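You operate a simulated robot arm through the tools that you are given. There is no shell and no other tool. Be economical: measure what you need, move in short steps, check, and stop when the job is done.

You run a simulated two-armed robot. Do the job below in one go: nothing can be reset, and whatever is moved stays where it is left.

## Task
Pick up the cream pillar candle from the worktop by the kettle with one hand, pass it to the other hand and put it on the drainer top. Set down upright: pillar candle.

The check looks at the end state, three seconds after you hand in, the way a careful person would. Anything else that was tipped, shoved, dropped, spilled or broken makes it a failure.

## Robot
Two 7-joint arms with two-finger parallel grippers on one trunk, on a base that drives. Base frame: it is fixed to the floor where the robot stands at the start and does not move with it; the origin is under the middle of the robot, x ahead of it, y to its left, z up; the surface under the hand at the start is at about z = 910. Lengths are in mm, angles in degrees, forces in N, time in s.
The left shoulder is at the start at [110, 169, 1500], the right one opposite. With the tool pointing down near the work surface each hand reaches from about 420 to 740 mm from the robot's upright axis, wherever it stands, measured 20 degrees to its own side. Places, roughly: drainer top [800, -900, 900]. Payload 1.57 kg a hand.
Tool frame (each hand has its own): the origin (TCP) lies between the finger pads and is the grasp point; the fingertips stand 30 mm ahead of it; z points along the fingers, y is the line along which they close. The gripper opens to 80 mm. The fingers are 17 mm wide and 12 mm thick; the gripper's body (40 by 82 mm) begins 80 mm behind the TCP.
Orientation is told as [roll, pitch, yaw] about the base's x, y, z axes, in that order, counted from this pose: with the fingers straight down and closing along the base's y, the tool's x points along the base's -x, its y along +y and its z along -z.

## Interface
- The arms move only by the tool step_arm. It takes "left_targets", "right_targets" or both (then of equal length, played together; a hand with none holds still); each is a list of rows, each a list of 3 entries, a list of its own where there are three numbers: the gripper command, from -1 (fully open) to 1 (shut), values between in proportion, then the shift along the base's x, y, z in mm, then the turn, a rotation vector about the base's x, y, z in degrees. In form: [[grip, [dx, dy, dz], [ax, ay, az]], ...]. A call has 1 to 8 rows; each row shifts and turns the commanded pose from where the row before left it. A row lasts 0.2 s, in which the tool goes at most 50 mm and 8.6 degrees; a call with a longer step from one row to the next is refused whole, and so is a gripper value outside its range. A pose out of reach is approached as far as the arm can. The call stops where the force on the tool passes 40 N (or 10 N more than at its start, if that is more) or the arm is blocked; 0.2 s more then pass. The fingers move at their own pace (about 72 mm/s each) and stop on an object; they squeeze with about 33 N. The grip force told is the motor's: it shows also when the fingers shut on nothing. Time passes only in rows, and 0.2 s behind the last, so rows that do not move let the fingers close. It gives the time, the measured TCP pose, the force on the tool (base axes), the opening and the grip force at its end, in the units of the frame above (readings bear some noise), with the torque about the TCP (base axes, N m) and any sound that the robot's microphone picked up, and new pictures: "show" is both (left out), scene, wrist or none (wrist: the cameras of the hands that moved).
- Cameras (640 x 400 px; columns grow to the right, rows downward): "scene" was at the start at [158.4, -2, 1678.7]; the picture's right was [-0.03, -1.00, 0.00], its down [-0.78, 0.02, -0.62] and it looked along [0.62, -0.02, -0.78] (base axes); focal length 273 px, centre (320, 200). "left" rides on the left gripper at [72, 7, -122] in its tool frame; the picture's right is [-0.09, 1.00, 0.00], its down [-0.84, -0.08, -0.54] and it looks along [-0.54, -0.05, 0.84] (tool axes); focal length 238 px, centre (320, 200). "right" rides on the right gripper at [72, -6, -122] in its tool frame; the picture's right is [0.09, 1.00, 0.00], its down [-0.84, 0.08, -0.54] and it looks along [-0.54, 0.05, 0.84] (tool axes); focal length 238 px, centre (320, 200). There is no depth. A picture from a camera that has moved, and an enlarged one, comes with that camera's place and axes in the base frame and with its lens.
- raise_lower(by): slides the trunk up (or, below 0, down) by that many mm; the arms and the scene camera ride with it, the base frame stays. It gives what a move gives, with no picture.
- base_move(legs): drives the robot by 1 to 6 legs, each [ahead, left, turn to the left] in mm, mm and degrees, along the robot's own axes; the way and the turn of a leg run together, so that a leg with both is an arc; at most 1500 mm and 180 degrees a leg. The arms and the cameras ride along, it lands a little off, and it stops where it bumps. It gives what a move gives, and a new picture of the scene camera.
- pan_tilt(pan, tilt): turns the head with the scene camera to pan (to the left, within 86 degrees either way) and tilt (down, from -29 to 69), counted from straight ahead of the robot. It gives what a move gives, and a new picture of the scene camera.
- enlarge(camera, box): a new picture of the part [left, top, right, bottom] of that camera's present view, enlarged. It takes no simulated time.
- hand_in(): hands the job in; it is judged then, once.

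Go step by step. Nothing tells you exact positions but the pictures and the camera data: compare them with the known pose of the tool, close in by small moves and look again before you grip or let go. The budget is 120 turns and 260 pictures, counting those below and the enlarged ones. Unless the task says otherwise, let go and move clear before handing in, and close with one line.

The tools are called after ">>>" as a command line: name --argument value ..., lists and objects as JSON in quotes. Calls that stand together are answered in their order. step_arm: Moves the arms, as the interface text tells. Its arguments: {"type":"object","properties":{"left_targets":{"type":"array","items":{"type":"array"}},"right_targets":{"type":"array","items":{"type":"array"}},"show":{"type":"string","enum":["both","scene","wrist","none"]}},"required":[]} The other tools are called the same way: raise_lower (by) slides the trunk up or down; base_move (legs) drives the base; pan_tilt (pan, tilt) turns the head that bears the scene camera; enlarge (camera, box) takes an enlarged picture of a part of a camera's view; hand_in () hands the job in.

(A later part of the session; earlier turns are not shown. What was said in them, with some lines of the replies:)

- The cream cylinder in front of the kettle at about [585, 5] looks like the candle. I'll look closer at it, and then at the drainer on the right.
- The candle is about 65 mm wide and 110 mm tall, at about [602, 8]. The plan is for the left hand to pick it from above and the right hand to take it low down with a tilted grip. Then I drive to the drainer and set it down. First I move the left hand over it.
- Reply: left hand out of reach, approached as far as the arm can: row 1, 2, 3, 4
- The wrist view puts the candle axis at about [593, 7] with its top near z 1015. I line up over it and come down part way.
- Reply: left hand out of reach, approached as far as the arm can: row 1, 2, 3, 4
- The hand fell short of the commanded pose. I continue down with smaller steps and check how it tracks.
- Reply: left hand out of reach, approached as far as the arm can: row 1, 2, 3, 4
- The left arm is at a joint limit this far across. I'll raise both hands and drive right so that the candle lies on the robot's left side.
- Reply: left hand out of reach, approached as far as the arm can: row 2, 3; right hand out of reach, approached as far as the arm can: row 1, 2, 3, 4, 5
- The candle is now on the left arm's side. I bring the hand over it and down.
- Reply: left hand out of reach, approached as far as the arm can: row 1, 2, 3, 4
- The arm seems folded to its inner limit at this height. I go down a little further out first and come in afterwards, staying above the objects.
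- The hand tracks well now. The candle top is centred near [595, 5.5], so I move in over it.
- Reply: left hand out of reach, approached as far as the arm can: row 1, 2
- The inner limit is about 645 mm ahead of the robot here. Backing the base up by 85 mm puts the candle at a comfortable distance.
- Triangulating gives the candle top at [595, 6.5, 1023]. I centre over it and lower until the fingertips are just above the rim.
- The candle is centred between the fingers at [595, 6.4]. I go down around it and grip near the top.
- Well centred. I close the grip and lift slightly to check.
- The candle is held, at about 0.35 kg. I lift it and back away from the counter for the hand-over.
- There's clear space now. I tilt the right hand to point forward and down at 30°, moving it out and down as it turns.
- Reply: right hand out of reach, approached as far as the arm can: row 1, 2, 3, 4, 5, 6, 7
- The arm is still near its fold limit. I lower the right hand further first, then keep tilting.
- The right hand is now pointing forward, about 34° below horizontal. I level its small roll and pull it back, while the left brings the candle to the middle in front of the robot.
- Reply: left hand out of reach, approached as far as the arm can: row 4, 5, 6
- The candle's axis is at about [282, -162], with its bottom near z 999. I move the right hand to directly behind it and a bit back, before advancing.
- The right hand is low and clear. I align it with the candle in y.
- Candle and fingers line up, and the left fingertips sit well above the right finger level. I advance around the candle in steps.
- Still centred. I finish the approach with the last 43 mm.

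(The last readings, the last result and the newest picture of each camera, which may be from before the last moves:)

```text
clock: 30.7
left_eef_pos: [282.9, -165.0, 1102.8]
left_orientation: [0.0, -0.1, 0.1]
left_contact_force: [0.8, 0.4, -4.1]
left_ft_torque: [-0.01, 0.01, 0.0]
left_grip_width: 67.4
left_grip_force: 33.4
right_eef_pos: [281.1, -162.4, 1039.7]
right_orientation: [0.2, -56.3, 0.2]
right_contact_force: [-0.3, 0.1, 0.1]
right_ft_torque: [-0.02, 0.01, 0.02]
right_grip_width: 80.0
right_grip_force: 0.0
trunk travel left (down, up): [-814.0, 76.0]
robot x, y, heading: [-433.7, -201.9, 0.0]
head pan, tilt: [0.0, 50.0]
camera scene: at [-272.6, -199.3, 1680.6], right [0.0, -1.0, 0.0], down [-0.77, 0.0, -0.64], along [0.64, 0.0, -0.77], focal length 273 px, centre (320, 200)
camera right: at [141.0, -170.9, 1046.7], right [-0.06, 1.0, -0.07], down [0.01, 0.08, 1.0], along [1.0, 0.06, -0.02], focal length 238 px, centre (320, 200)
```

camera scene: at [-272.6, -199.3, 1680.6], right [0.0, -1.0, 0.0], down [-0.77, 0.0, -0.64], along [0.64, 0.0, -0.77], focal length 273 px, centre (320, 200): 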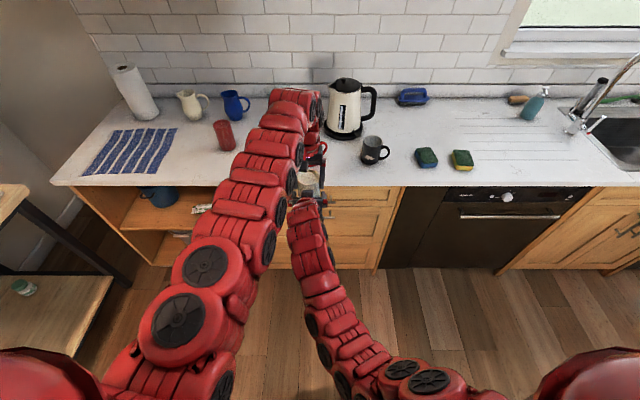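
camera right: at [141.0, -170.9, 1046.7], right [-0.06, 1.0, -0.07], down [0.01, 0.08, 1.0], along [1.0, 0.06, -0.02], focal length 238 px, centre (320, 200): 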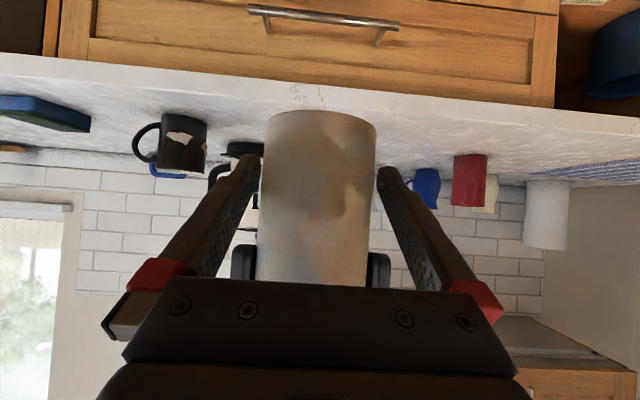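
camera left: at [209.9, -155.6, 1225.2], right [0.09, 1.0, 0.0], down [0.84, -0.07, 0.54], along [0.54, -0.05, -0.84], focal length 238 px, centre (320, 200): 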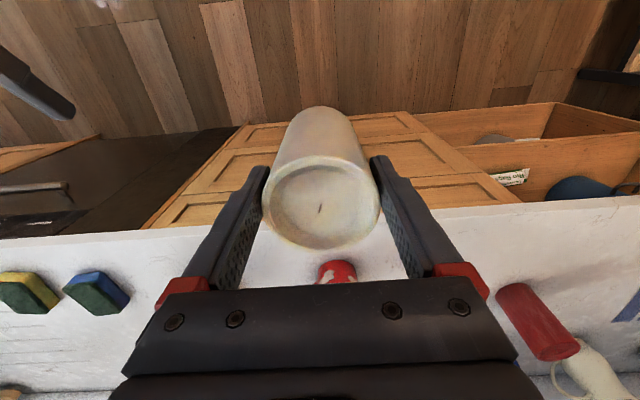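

In position. I close the right hand on the candle while the left still holds it.

>>> step_arm --right_targets '[[1, [0, 0, 0], [0, 0, 0]], [1, [0, 0, 0], [0, 0, 0]], [1, [0, 0, 0], [0, 0, 0]], [1, [0, 0, 0], [0, 0, 0]]]' --show "wrist"

```text
clock: 31.7
left_eef_pos: [282.8, -163.4, 1103.0]
left_orientation: [0.0, 0.1, 0.3]
left_contact_force: [-3.3, 7.3, -2.7]
left_ft_torque: [0.51, 0.16, 0.05]
left_grip_width: 67.5
left_grip_force: 33.1
right_eef_pos: [281.0, -163.5, 1036.7]
right_orientation: [0.1, -56.3, 0.3]
right_contact_force: [2.8, -8.0, 0.0]
right_ft_torque: [-0.05, 0.02, -0.05]
right_grip_width: 66.9
right_grip_force: 33.1
trunk travel left (down, up): [-814.0, 76.0]
robot x, y, heading: [-435.4, -200.3, 0.2]
head pan, tilt: [0.0, 50.0]
camera right: at [141.0, -171.4, 1046.4], right [-0.06, 1.0, -0.08], down [0.01, 0.08, 1.0], along [1.0, 0.06, -0.02], focal length 238 px, centre (320, 200)
```

right: 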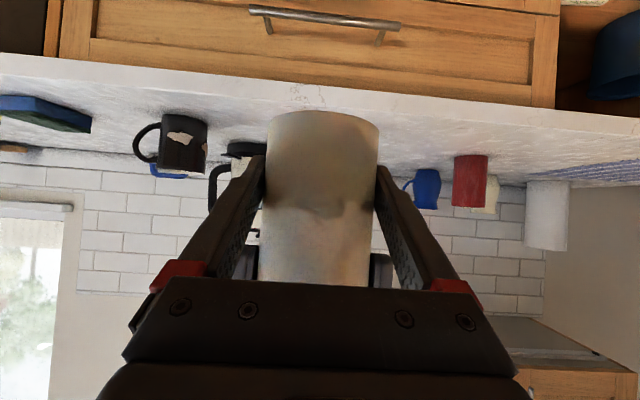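

Both hands hold it. I open the left hand and, after it's open, lift it straight off.

>>> step_arm --left_targets '[[-1, [0, 0, 0], [0, 0, 0]], [-1, [0, 0, 0], [0, 0, 0]], [-1, [0, 0, 15], [0, 0, 0]], [-1, [0, 0, 20], [0, 0, 0]], [-1, [3, 0, 20], [0, 0, 0]]]'

```text
clock: 32.9
left_eef_pos: [279.4, -165.3, 1159.0]
left_orientation: [0.0, 0.0, 0.3]
left_contact_force: [-0.8, -0.5, -0.4]
left_ft_torque: [-0.01, -0.03, 0.04]
left_grip_width: 79.5
left_grip_force: 0.0
left hand out of reach, approached as far as the arm can: row 4
right_eef_pos: [280.8, -163.8, 1038.3]
right_orientation: [0.1, -56.3, 0.1]
right_contact_force: [0.4, 0.1, 0.3]
right_ft_torque: [0.02, 0.01, -0.01]
right_grip_width: 67.0
right_grip_force: 32.6
trunk travel left (down, up): [-814.0, 76.0]
robot x, y, heading: [-432.7, -200.8, -0.1]
head pan, tilt: [0.0, 50.0]
camera scene: at [-272.9, -199.4, 1680.7], right [0.0, -1.0, 0.0], down [-0.77, 0.0, -0.64], along [0.64, 0.0, -0.77], focal length 273 px, centre (320, 200)
camera left: at [207.8, -159.6, 1282.2], right [0.09, 1.0, 0.0], down [0.84, -0.07, 0.54], along [0.54, -0.05, -0.84], focal length 238 px, centre (320, 200)
```

scene: 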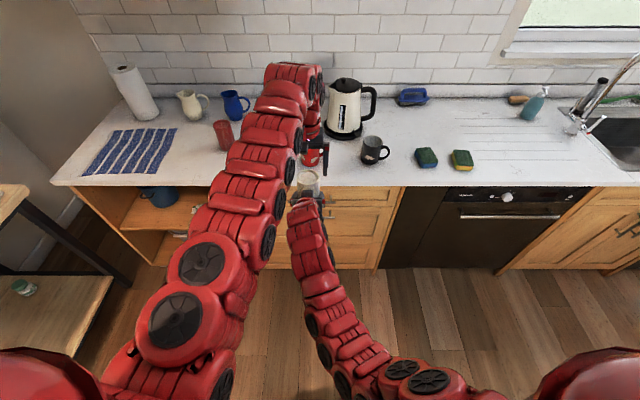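
left: 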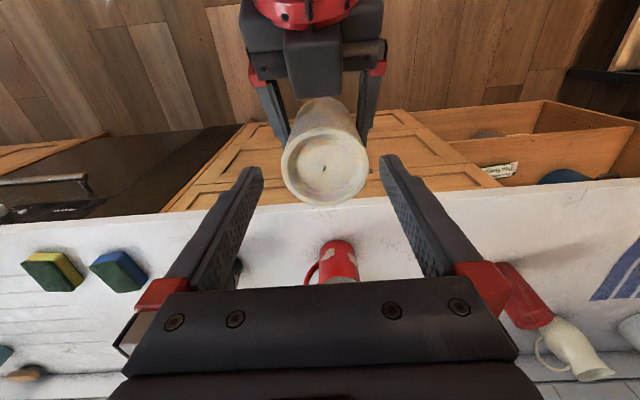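

The candle is in the right hand. I move the left hand up and away to the left.

>>> step_arm --left_targets '[[-1, [10, 10, 15], [0, 0, 0]], [-1, [5, 35, 5], [0, 0, 0]], [-1, [0, 45, 0], [0, 0, 0]], [-1, [0, 45, 0], [0, 0, 0]], [-1, [0, 45, 0], [0, 0, 0]], [-1, [0, 45, 0], [0, 0, 0]], [-1, [0, 45, 0], [0, 0, 0]]]'

>>> step_arm --right_targets '[[1, [0, -20, 0], [0, 0, 0]], [1, [0, -40, 5], [0, 0, 0]], [1, [0, -40, 5], [0, 0, 0]], [1, [0, -40, 5], [0, 0, 0]], [1, [0, -20, 0], [0, 0, 0]], [1, [0, 0, 0], [0, 0, 0]]]'

>>> pan_tilt --pan -35 --tilt 35

```text
clock: 34.5
left_eef_pos: [277.7, 99.6, 1168.8]
left_orientation: [0.0, -0.1, 0.2]
left_contact_force: [-0.2, 1.3, -0.2]
left_ft_torque: [-0.06, -0.04, 0.02]
left_grip_width: 80.2
left_grip_force: 0.0
left hand out of reach, approached as far as the arm can: row 1, 7
right_eef_pos: [282.2, -161.5, 1039.4]
right_orientation: [0.0, -56.2, 0.2]
right_contact_force: [0.7, 0.1, -0.2]
right_ft_torque: [-0.01, 0.02, -0.02]
right_grip_width: 67.2
right_grip_force: 33.2
trunk travel left (down, up): [-814.0, 76.0]
robot x, y, heading: [-434.2, -205.1, 0.0]
head pan, tilt: [0.0, 50.0]
camera scene: at [-272.9, -198.3, 1680.7], right [0.0, -1.0, 0.0], down [-0.77, 0.0, -0.64], along [0.64, 0.0, -0.77], focal length 273 px, centre (320, 200)
camera left: at [204.4, 105.0, 1290.8], right [0.09, 1.0, 0.0], down [0.84, -0.07, 0.54], along [0.54, -0.05, -0.84], focal length 238 px, centre (320, 200)
```

scene: 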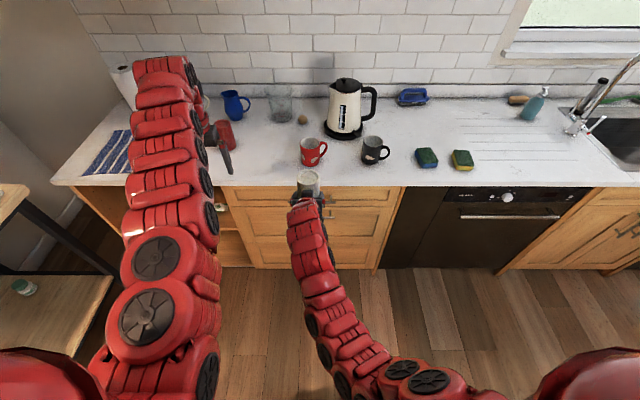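
left: 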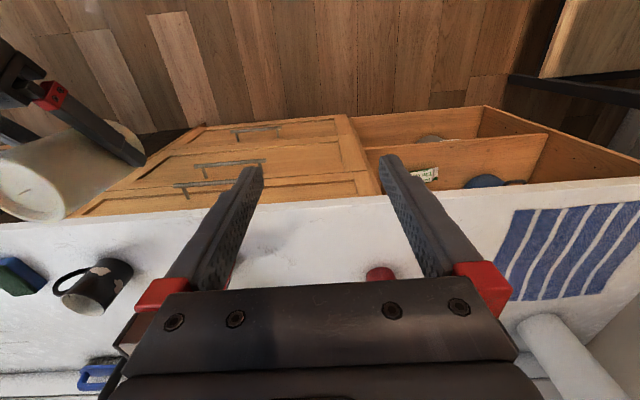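

```text
clock: 35.9
left_eef_pos: [277.8, 97.7, 1168.7]
left_orientation: [-0.2, -0.2, 0.2]
left_contact_force: [-0.6, 0.2, 1.0]
left_ft_torque: [-0.01, -0.02, 0.0]
left_grip_width: 80.2
left_grip_force: 0.1
right_eef_pos: [282.3, -321.4, 1055.0]
right_orientation: [0.2, -56.2, 0.4]
right_contact_force: [-0.3, -0.4, -3.8]
right_ft_torque: [-0.01, 0.05, -0.02]
right_grip_width: 67.1
right_grip_force: 33.0
trunk travel left (down, up): [-814.0, 76.0]
robot x, y, heading: [-433.1, -201.5, 0.1]
head pan, tilt: [0.0, 50.0]
camera scene: at [-272.4, -198.8, 1680.6], right [0.0, -1.0, 0.0], down [-0.77, 0.0, -0.64], along [0.64, 0.0, -0.77], focal length 273 px, centre (320, 200)
camera right: at [141.3, -329.1, 1063.3], right [-0.06, 1.0, -0.08], down [0.01, 0.08, 1.0], along [1.0, 0.06, -0.02], focal length 238 px, centre (320, 200)
```

scene: 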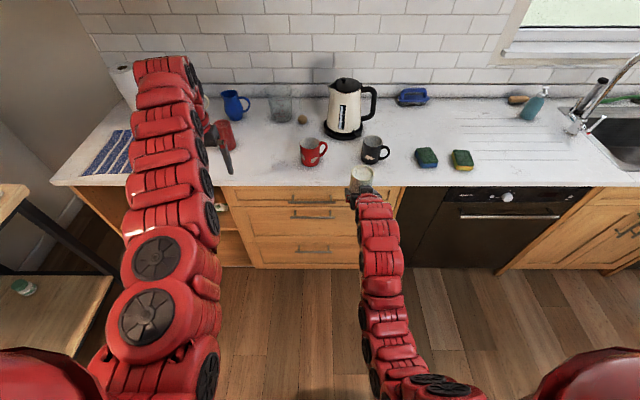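
right: 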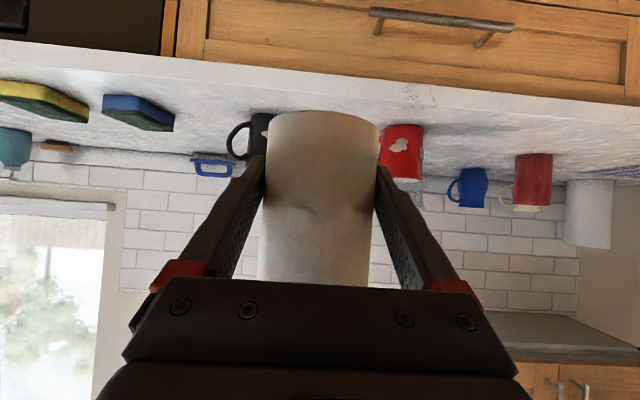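

```text
clock: 36.9
left_eef_pos: [277.5, 97.9, 1168.7]
left_orientation: [-0.1, -0.1, 0.2]
left_contact_force: [-0.3, -0.6, 0.8]
left_ft_torque: [0.01, 0.05, -0.02]
left_grip_width: 80.3
left_grip_force: 0.0
right_eef_pos: [281.7, -319.6, 1054.1]
right_orientation: [0.3, -56.3, 0.3]
right_contact_force: [-0.5, 0.0, -3.9]
right_ft_torque: [0.01, 0.06, 0.01]
right_grip_width: 67.1
right_grip_force: 32.8
trunk travel left (down, up): [-814.0, 76.0]
robot x, y, heading: [-434.2, -199.9, 0.1]
head pan, tilt: [-35.0, 35.0]
camera scene: at [-277.2, -249.7, 1702.3], right [-0.57, -0.82, 0.0], down [-0.47, 0.33, -0.82], along [0.67, -0.47, -0.57], focal length 273 px, centre (320, 200)
```

scene: 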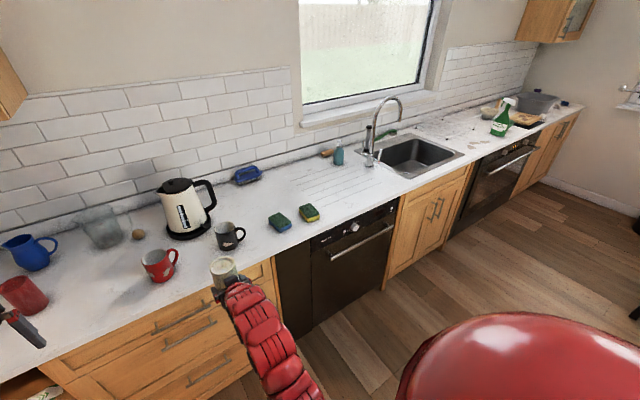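

The right hand holds the candle upright. The open part of the drainer is near [785, -920], behind and right of the sponges. I drive right along the counter while still clear of it.

>>> step_arm --left_targets '[[-1, [0, -20, 0], [0, 0, 0]], [-1, [0, -20, 0], [0, 0, 0]]]' --show "none"

>>> base_move --legs '[[0, -590, 0]]'

>>> pan_tilt --pan 0 --tilt 40

```text
clock: 37.5
left_eef_pos: [278.9, 56.7, 1171.4]
left_orientation: [0.0, -0.1, 0.2]
left_contact_force: [-0.2, 0.8, 0.3]
left_ft_torque: [-0.01, -0.01, -0.03]
left_grip_width: 80.0
left_grip_force: 0.0
right_eef_pos: [282.2, -320.7, 1054.4]
right_orientation: [0.2, -56.3, 0.2]
right_contact_force: [-0.5, -0.4, -4.1]
right_ft_torque: [0.0, 0.04, 0.03]
right_grip_width: 66.8
right_grip_force: 32.9
trunk travel left (down, up): [-814.0, 76.0]
robot x, y, heading: [-433.3, -201.2, -0.1]
head pan, tilt: [-35.0, 35.0]
```

```text
clock: 40.9
left_eef_pos: [280.2, -525.8, 1171.4]
left_orientation: [-0.2, -0.1, 0.9]
left_contact_force: [-0.9, -0.6, 0.2]
left_ft_torque: [-0.04, -0.01, 0.04]
left_grip_width: 80.0
left_grip_force: 0.0
right_eef_pos: [287.8, -904.7, 1053.8]
right_orientation: [0.1, -56.3, 1.0]
right_contact_force: [-0.2, 0.0, -4.3]
right_ft_torque: [-0.02, 0.06, -0.01]
right_grip_width: 66.7
right_grip_force: 32.8
trunk travel left (down, up): [-814.0, 76.0]
robot x, y, heading: [-430.0, -787.1, 0.8]
head pan, tilt: [-35.0, 35.0]
camera scene: at [-271.4, -840.5, 1702.4], right [-0.56, -0.83, 0.0], down [-0.48, 0.32, -0.82], along [0.68, -0.46, -0.57], focal length 273 px, centre (320, 200)
```

scene: 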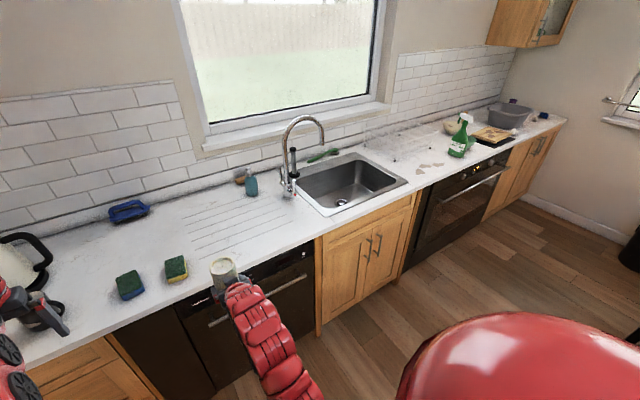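

```text
clock: 41.9
left_eef_pos: [280.7, -525.9, 1171.0]
left_orientation: [0.0, -0.1, 0.9]
left_contact_force: [0.0, -0.4, 0.4]
left_ft_torque: [0.0, 0.01, 0.01]
left_grip_width: 79.8
left_grip_force: 0.1
right_eef_pos: [287.9, -904.9, 1054.2]
right_orientation: [0.2, -56.2, 0.9]
right_contact_force: [0.6, 0.2, -4.3]
right_ft_torque: [0.0, 0.0, -0.03]
right_grip_width: 66.9
right_grip_force: 33.0
trunk travel left (down, up): [-814.0, 76.0]
robot x, y, heading: [-431.9, -791.4, 0.9]
head pan, tilt: [0.0, 40.0]
camera scene: at [-259.3, -790.1, 1694.8], right [0.01, -1.0, 0.0], down [-0.64, -0.01, -0.77], along [0.77, 0.01, -0.64], focal length 273 px, centre (320, 200)
```

scene: 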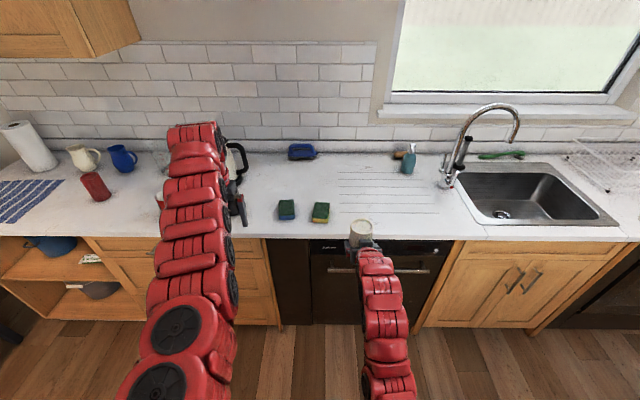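

The grooves span about x 670–950, y -870 to -1290, so I aim for [790, -990]. I shift a little further right, straighten up, and drive forward over the counter.

>>> base_move --legs '[[0, -80, -0.9], [410, 0, 0]]'

```text
clock: 45.0
left_eef_pos: [689.0, -614.9, 1171.9]
left_orientation: [0.0, -0.1, 0.3]
left_contact_force: [-0.2, -0.3, -0.2]
left_ft_torque: [-0.01, -0.01, -0.02]
left_grip_width: 79.9
left_grip_force: 0.0
right_eef_pos: [694.0, -993.1, 1055.9]
right_orientation: [0.1, -56.3, 0.3]
right_contact_force: [0.3, 0.6, -3.2]
right_ft_torque: [-0.01, 0.02, 0.01]
right_grip_width: 67.0
right_grip_force: 33.2
trunk travel left (down, up): [-814.0, 76.0]
robot x, y, heading: [-23.7, -869.6, 0.3]
head pan, tilt: [0.0, 40.0]
camera scene: at [146.7, -871.9, 1694.9], right [0.0, -1.0, 0.0], down [-0.64, 0.0, -0.77], along [0.77, 0.0, -0.64], focal length 273 px, centre (320, 200)
```

scene: 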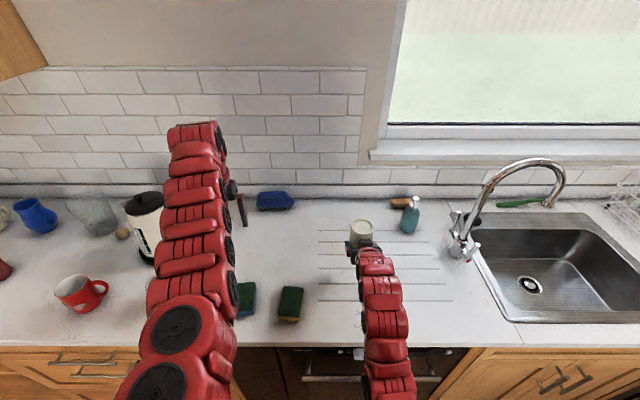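

It's over the drainer. I extend and lower the candle part way, then check the views.

>>> step_arm --right_targets '[[1, [25, 0, -20], [0, 0, 0]], [1, [25, 0, -25], [0, 0, 0]], [1, [25, 0, -25], [0, 0, 0]], [1, [0, 0, -10], [0, 0, 0]], [1, [0, 0, 0], [0, 0, 0]]]'

```text
clock: 46.2
left_eef_pos: [691.0, -614.8, 1171.2]
left_orientation: [-0.1, -0.1, 0.4]
left_contact_force: [0.3, 0.6, -0.4]
left_ft_torque: [0.02, -0.04, 0.02]
left_grip_width: 80.0
left_grip_force: 0.0
right_eef_pos: [768.4, -994.7, 971.3]
right_orientation: [0.2, -56.3, 0.3]
right_contact_force: [-0.3, 0.4, -3.6]
right_ft_torque: [0.02, 0.05, 0.02]
right_grip_width: 66.7
right_grip_force: 33.3
trunk travel left (down, up): [-814.0, 76.0]
robot x, y, heading: [-19.7, -871.1, 0.3]
head pan, tilt: [0.0, 40.0]
camera scene: at [147.8, -872.0, 1694.8], right [0.0, -1.0, 0.0], down [-0.64, 0.0, -0.77], along [0.77, 0.0, -0.64], focal length 273 px, centre (320, 200)
camera right: at [627.9, -1003.0, 981.3], right [-0.06, 1.0, -0.07], down [0.01, 0.08, 1.0], along [1.0, 0.06, -0.02], focal length 238 px, centre (320, 200)
```

scene: 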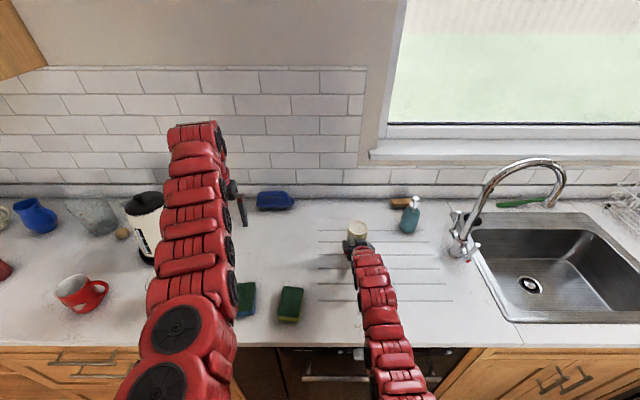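
right: 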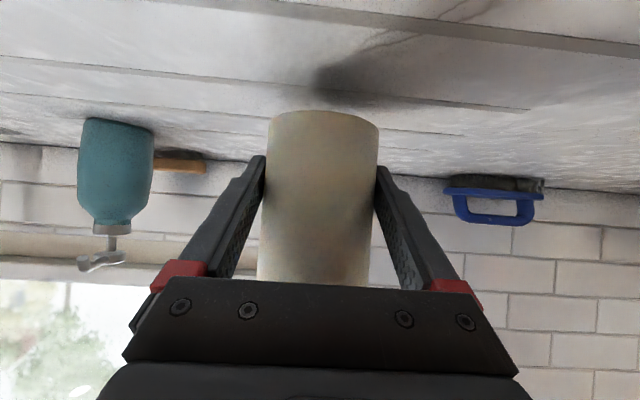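

The candle bottom should be about 25–30 mm above the drainer. I check how much room the forearm has above the counter edge.

>>> enlarge --camera "scene" --box '[300, 200, 500, 400]'

>>> enlarge --camera "right" --box '[220, 60, 420, 200]'

```text
2.00 times, centred on (400, 300) of scene
camera zoom: at [147.8, -872.0, 1694.8], right [0.0, -1.0, 0.0], down [-0.64, 0.0, -0.77], along [0.77, 0.0, -0.64], focal length 546 px, centre (160, 0)
```

zoom: 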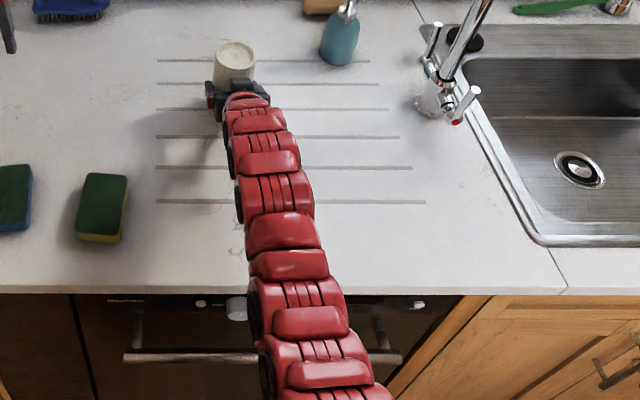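

```text
2.86 times, centred on (320, 130) of right
camera zoom: at [627.9, -1003.0, 981.3], right [-0.06, 1.0, -0.07], down [0.01, 0.08, 1.0], along [1.0, 0.06, -0.02], focal length 681 px, centre (320, 400)
```

zoom: 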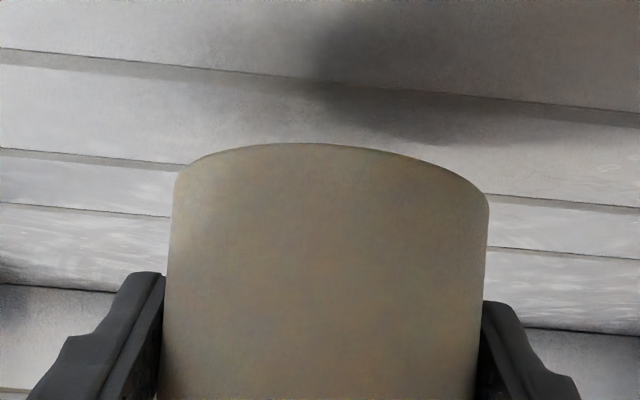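

The forearm looks clear and the candle looks upright. I lower in small steps until I feel contact.

>>> step_arm --right_targets '[[1, [0, 0, -6], [0, 0, 0]], [1, [0, 0, -6], [0, 0, 0]], [1, [0, 0, -5], [0, 0, 0]], [1, [0, 0, -4], [0, 0, 0]], [1, [0, 0, 0], [0, 0, 0]]]' --show "wrist"

```text
clock: 47.4
left_eef_pos: [690.5, -614.7, 1170.9]
left_orientation: [-0.2, -0.2, 0.3]
left_contact_force: [0.3, -0.1, -0.8]
left_ft_torque: [0.02, 0.04, 0.01]
left_grip_width: 80.0
left_grip_force: 0.1
right_eef_pos: [767.8, -991.8, 953.8]
right_orientation: [0.2, -56.4, 0.4]
right_contact_force: [-0.3, -1.6, -3.2]
right_ft_torque: [-0.01, 0.03, 0.04]
right_grip_width: 67.1
right_grip_force: 32.7
trunk travel left (down, up): [-814.0, 76.0]
robot x, y, heading: [-20.2, -872.7, -0.1]
head pan, tilt: [0.0, 40.0]
camera right: at [627.7, -1000.8, 962.4], right [-0.06, 1.0, -0.07], down [0.01, 0.08, 1.0], along [1.0, 0.06, -0.02], focal length 238 px, centre (320, 200)
```

right: 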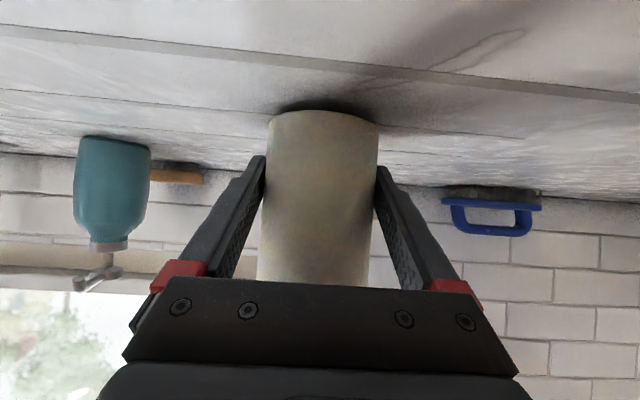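

Nearly down, and the contact shadow is closing up. I use finer steps now.

>>> step_arm --right_targets '[[1, [0, 0, -2], [0, 0, 0]], [1, [0, 0, -2], [0, 0, 0]], [1, [0, 0, -1.5], [0, 0, 0]], [1, [0, 0, 0], [0, 0, 0]]]' --show "wrist"

```text
clock: 48.4
left_eef_pos: [689.8, -615.1, 1171.6]
left_orientation: [-0.1, -0.1, 0.3]
left_contact_force: [0.1, -0.2, 0.1]
left_ft_torque: [0.03, -0.03, 0.01]
left_grip_width: 80.1
left_grip_force: 0.1
right_eef_pos: [768.4, -993.7, 947.4]
right_orientation: [0.2, -56.3, 0.3]
right_contact_force: [-0.5, -0.8, -1.3]
right_ft_torque: [-0.09, 0.0, -0.03]
right_grip_width: 67.1
right_grip_force: 32.7
trunk travel left (down, up): [-814.0, 76.0]
robot x, y, heading: [-20.0, -876.1, 0.0]
head pan, tilt: [0.0, 40.0]
camera right: at [627.9, -1001.0, 957.4], right [-0.06, 1.0, -0.07], down [0.01, 0.08, 1.0], along [1.0, 0.06, -0.02], focal length 238 px, centre (320, 200)
```

right: 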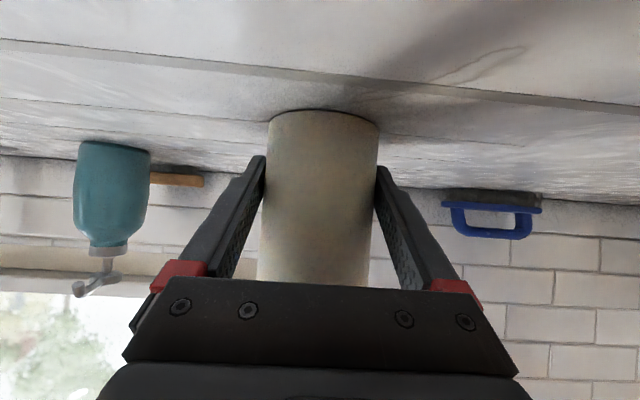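

Contact is beginning: the load is down to -1.3 N. I press one or two mm more to seat it.

>>> step_arm --right_targets '[[1, [0, 0, -1], [0, 0, 0]], [1, [0, 0, -0.5], [0, 0, 0]], [1, [0, 0, 0], [0, 0, 0]]]' --show "none"

```text
clock: 49.2
left_eef_pos: [689.1, -614.3, 1171.9]
left_orientation: [-0.1, -0.2, 0.5]
left_contact_force: [-0.4, -1.0, -0.5]
left_ft_torque: [0.01, 0.01, -0.06]
left_grip_width: 79.7
left_grip_force: 0.1
right_eef_pos: [768.2, -993.2, 947.4]
right_orientation: [0.1, -56.5, 0.4]
right_contact_force: [1.4, -1.0, 7.5]
right_ft_torque: [-0.51, -0.05, 0.01]
right_grip_width: 67.0
right_grip_force: 32.6
trunk travel left (down, up): [-814.0, 76.0]
robot x, y, heading: [-24.6, -872.7, 0.4]
head pan, tilt: [0.0, 40.0]
```

The candle is seated. I open the right hand and hold still to let it settle.

>>> step_arm --right_targets '[[0.4, [0, 0, 0.8], [0, 0, 0]], [-0.75, [0, 0, 0], [0, 0, 0]], [-0.9, [0, 0, 0], [0, 0, 0]], [-1, [0, 0, 0], [0, 0, 0]]]'

```text
clock: 50.2
left_eef_pos: [689.8, -613.7, 1171.1]
left_orientation: [-0.1, 0.0, 0.3]
left_contact_force: [0.6, 0.2, 0.7]
left_ft_torque: [0.03, -0.02, 0.0]
left_grip_width: 80.1
left_grip_force: 0.1
right_eef_pos: [768.0, -992.4, 946.7]
right_orientation: [0.2, -56.3, 0.4]
right_contact_force: [0.2, 0.1, -0.2]
right_ft_torque: [0.0, 0.0, -0.01]
right_grip_width: 79.8
right_grip_force: 0.1
trunk travel left (down, up): [-814.0, 76.0]
robot x, y, heading: [-19.7, -870.9, 0.3]
head pan, tilt: [0.0, 40.0]
camera scene: at [147.2, -871.8, 1694.8], right [0.0, -1.0, 0.0], down [-0.64, 0.0, -0.77], along [0.77, 0.0, -0.64], focal length 273 px, centre (320, 200)
camera right: at [627.5, -1000.8, 955.8], right [-0.06, 1.0, -0.07], down [0.01, 0.08, 1.0], along [1.0, 0.06, -0.02], focal length 238 px, centre (320, 200)
```

scene: 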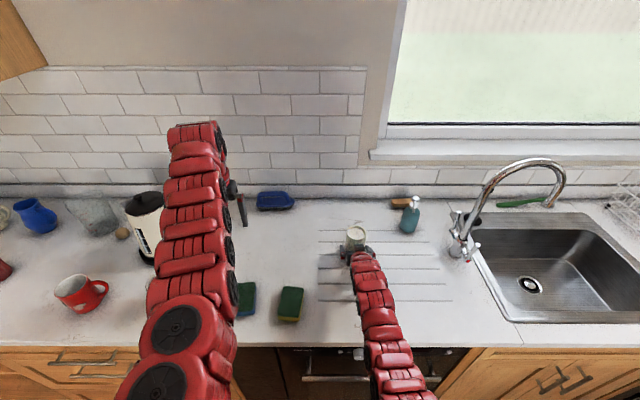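
right: 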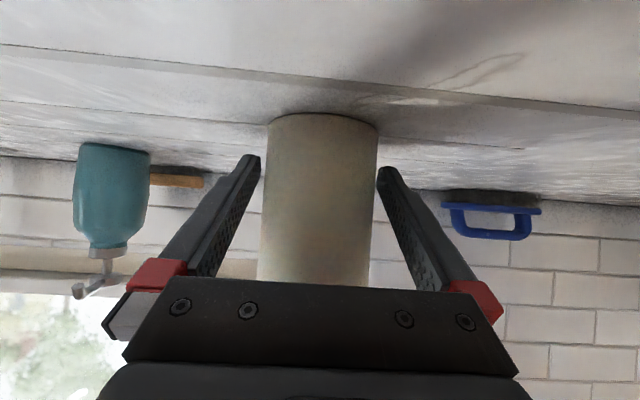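

It is standing free and the fingers are clear. I back the hand out along its own axis.

>>> step_arm --right_targets '[[-1, [-8, 1.5, 5], [0, 0, 0]], [-1, [-17, 0, 11], [0, 0, 0]], [-1, [-25, 0, 16], [0, 0, 0]], [-1, [-25, 0, 16], [0, 0, 0]], [-1, [-25, 0, 16], [0, 0, 0]], [-1, [0, 0, 20], [0, 0, 0]]]'

```text
clock: 51.6
left_eef_pos: [689.7, -615.0, 1171.1]
left_orientation: [0.0, -0.1, 0.3]
left_contact_force: [0.8, -0.1, -0.1]
left_ft_torque: [0.04, 0.02, 0.02]
left_grip_width: 80.2
left_grip_force: 0.1
right_eef_pos: [667.0, -991.2, 1030.6]
right_orientation: [0.1, -56.2, 0.4]
right_contact_force: [0.3, 0.9, -0.3]
right_ft_torque: [0.0, 0.01, 0.01]
right_grip_width: 80.2
right_grip_force: 0.1
trunk travel left (down, up): [-814.0, 76.0]
robot x, y, heading: [-17.3, -871.6, 0.1]
head pan, tilt: [0.0, 40.0]
camera scene: at [147.5, -871.8, 1694.8], right [0.0, -1.0, 0.0], down [-0.64, 0.0, -0.77], along [0.77, 0.0, -0.64], focal length 273 px, centre (320, 200)
camera right: at [527.3, -999.3, 1039.5], right [-0.06, 1.0, -0.08], down [0.01, 0.08, 1.0], along [1.0, 0.06, -0.02], focal length 238 px, centre (320, 200)
```

scene: 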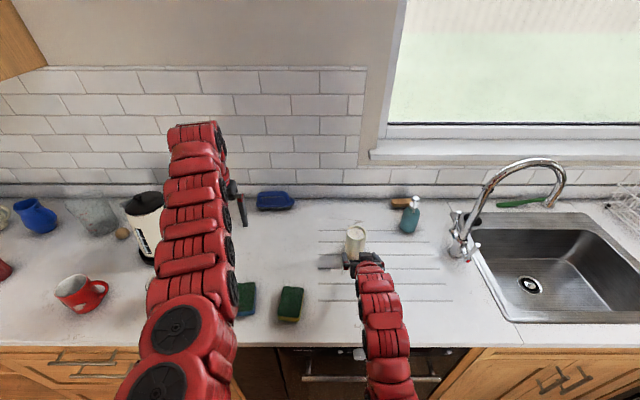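
right: 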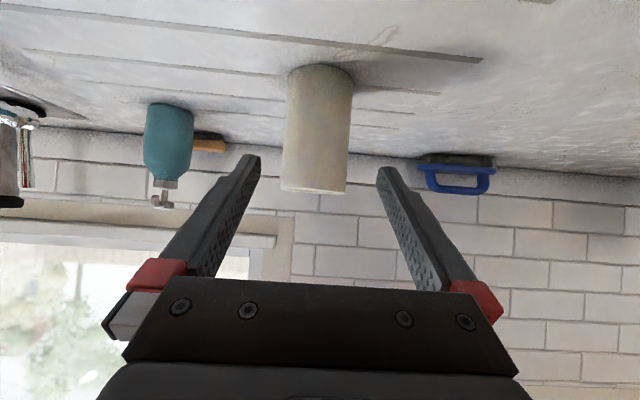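

The candle stands upright on the drainer and the hand is clear. I back the robot off and take one last look.

>>> base_move --legs '[[-300, 0, 0]]'

```text
clock: 53.7
left_eef_pos: [396.2, -619.4, 1171.5]
left_orientation: [-0.1, -0.1, -0.2]
left_contact_force: [0.6, 0.6, 0.3]
left_ft_torque: [-0.01, -0.01, -0.02]
left_grip_width: 80.0
left_grip_force: 0.1
right_eef_pos: [371.3, -995.8, 1031.0]
right_orientation: [0.2, -56.3, -0.1]
right_contact_force: [0.3, -0.7, 0.2]
right_ft_torque: [-0.01, 0.02, 0.03]
right_grip_width: 80.1
right_grip_force: 0.0
trunk travel left (down, up): [-814.0, 76.0]
robot x, y, heading: [-319.1, -871.1, -0.3]
head pan, tilt: [0.0, 40.0]
camera scene: at [-148.6, -873.2, 1694.7], right [0.0, -1.0, 0.0], down [-0.64, 0.0, -0.77], along [0.77, 0.0, -0.64], focal length 273 px, centre (320, 200)
```

scene: 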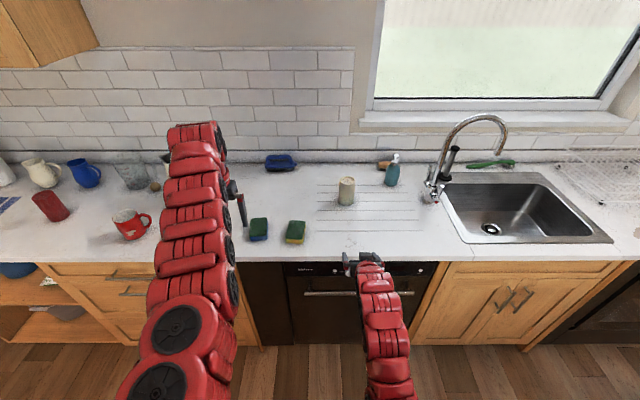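

The candle stands upright on the drainer grooves, both hands are clear, and everything else I can see is where it was. I hand in.

>>> hand_in

```text
The job is handed in.
```

The left hand picked up the cream pillar candle and passed it to the right, which set it upright on the drainer top; nothing else was moved that I could see, though the arm hid the black mug and most of the kettle in the last picture.
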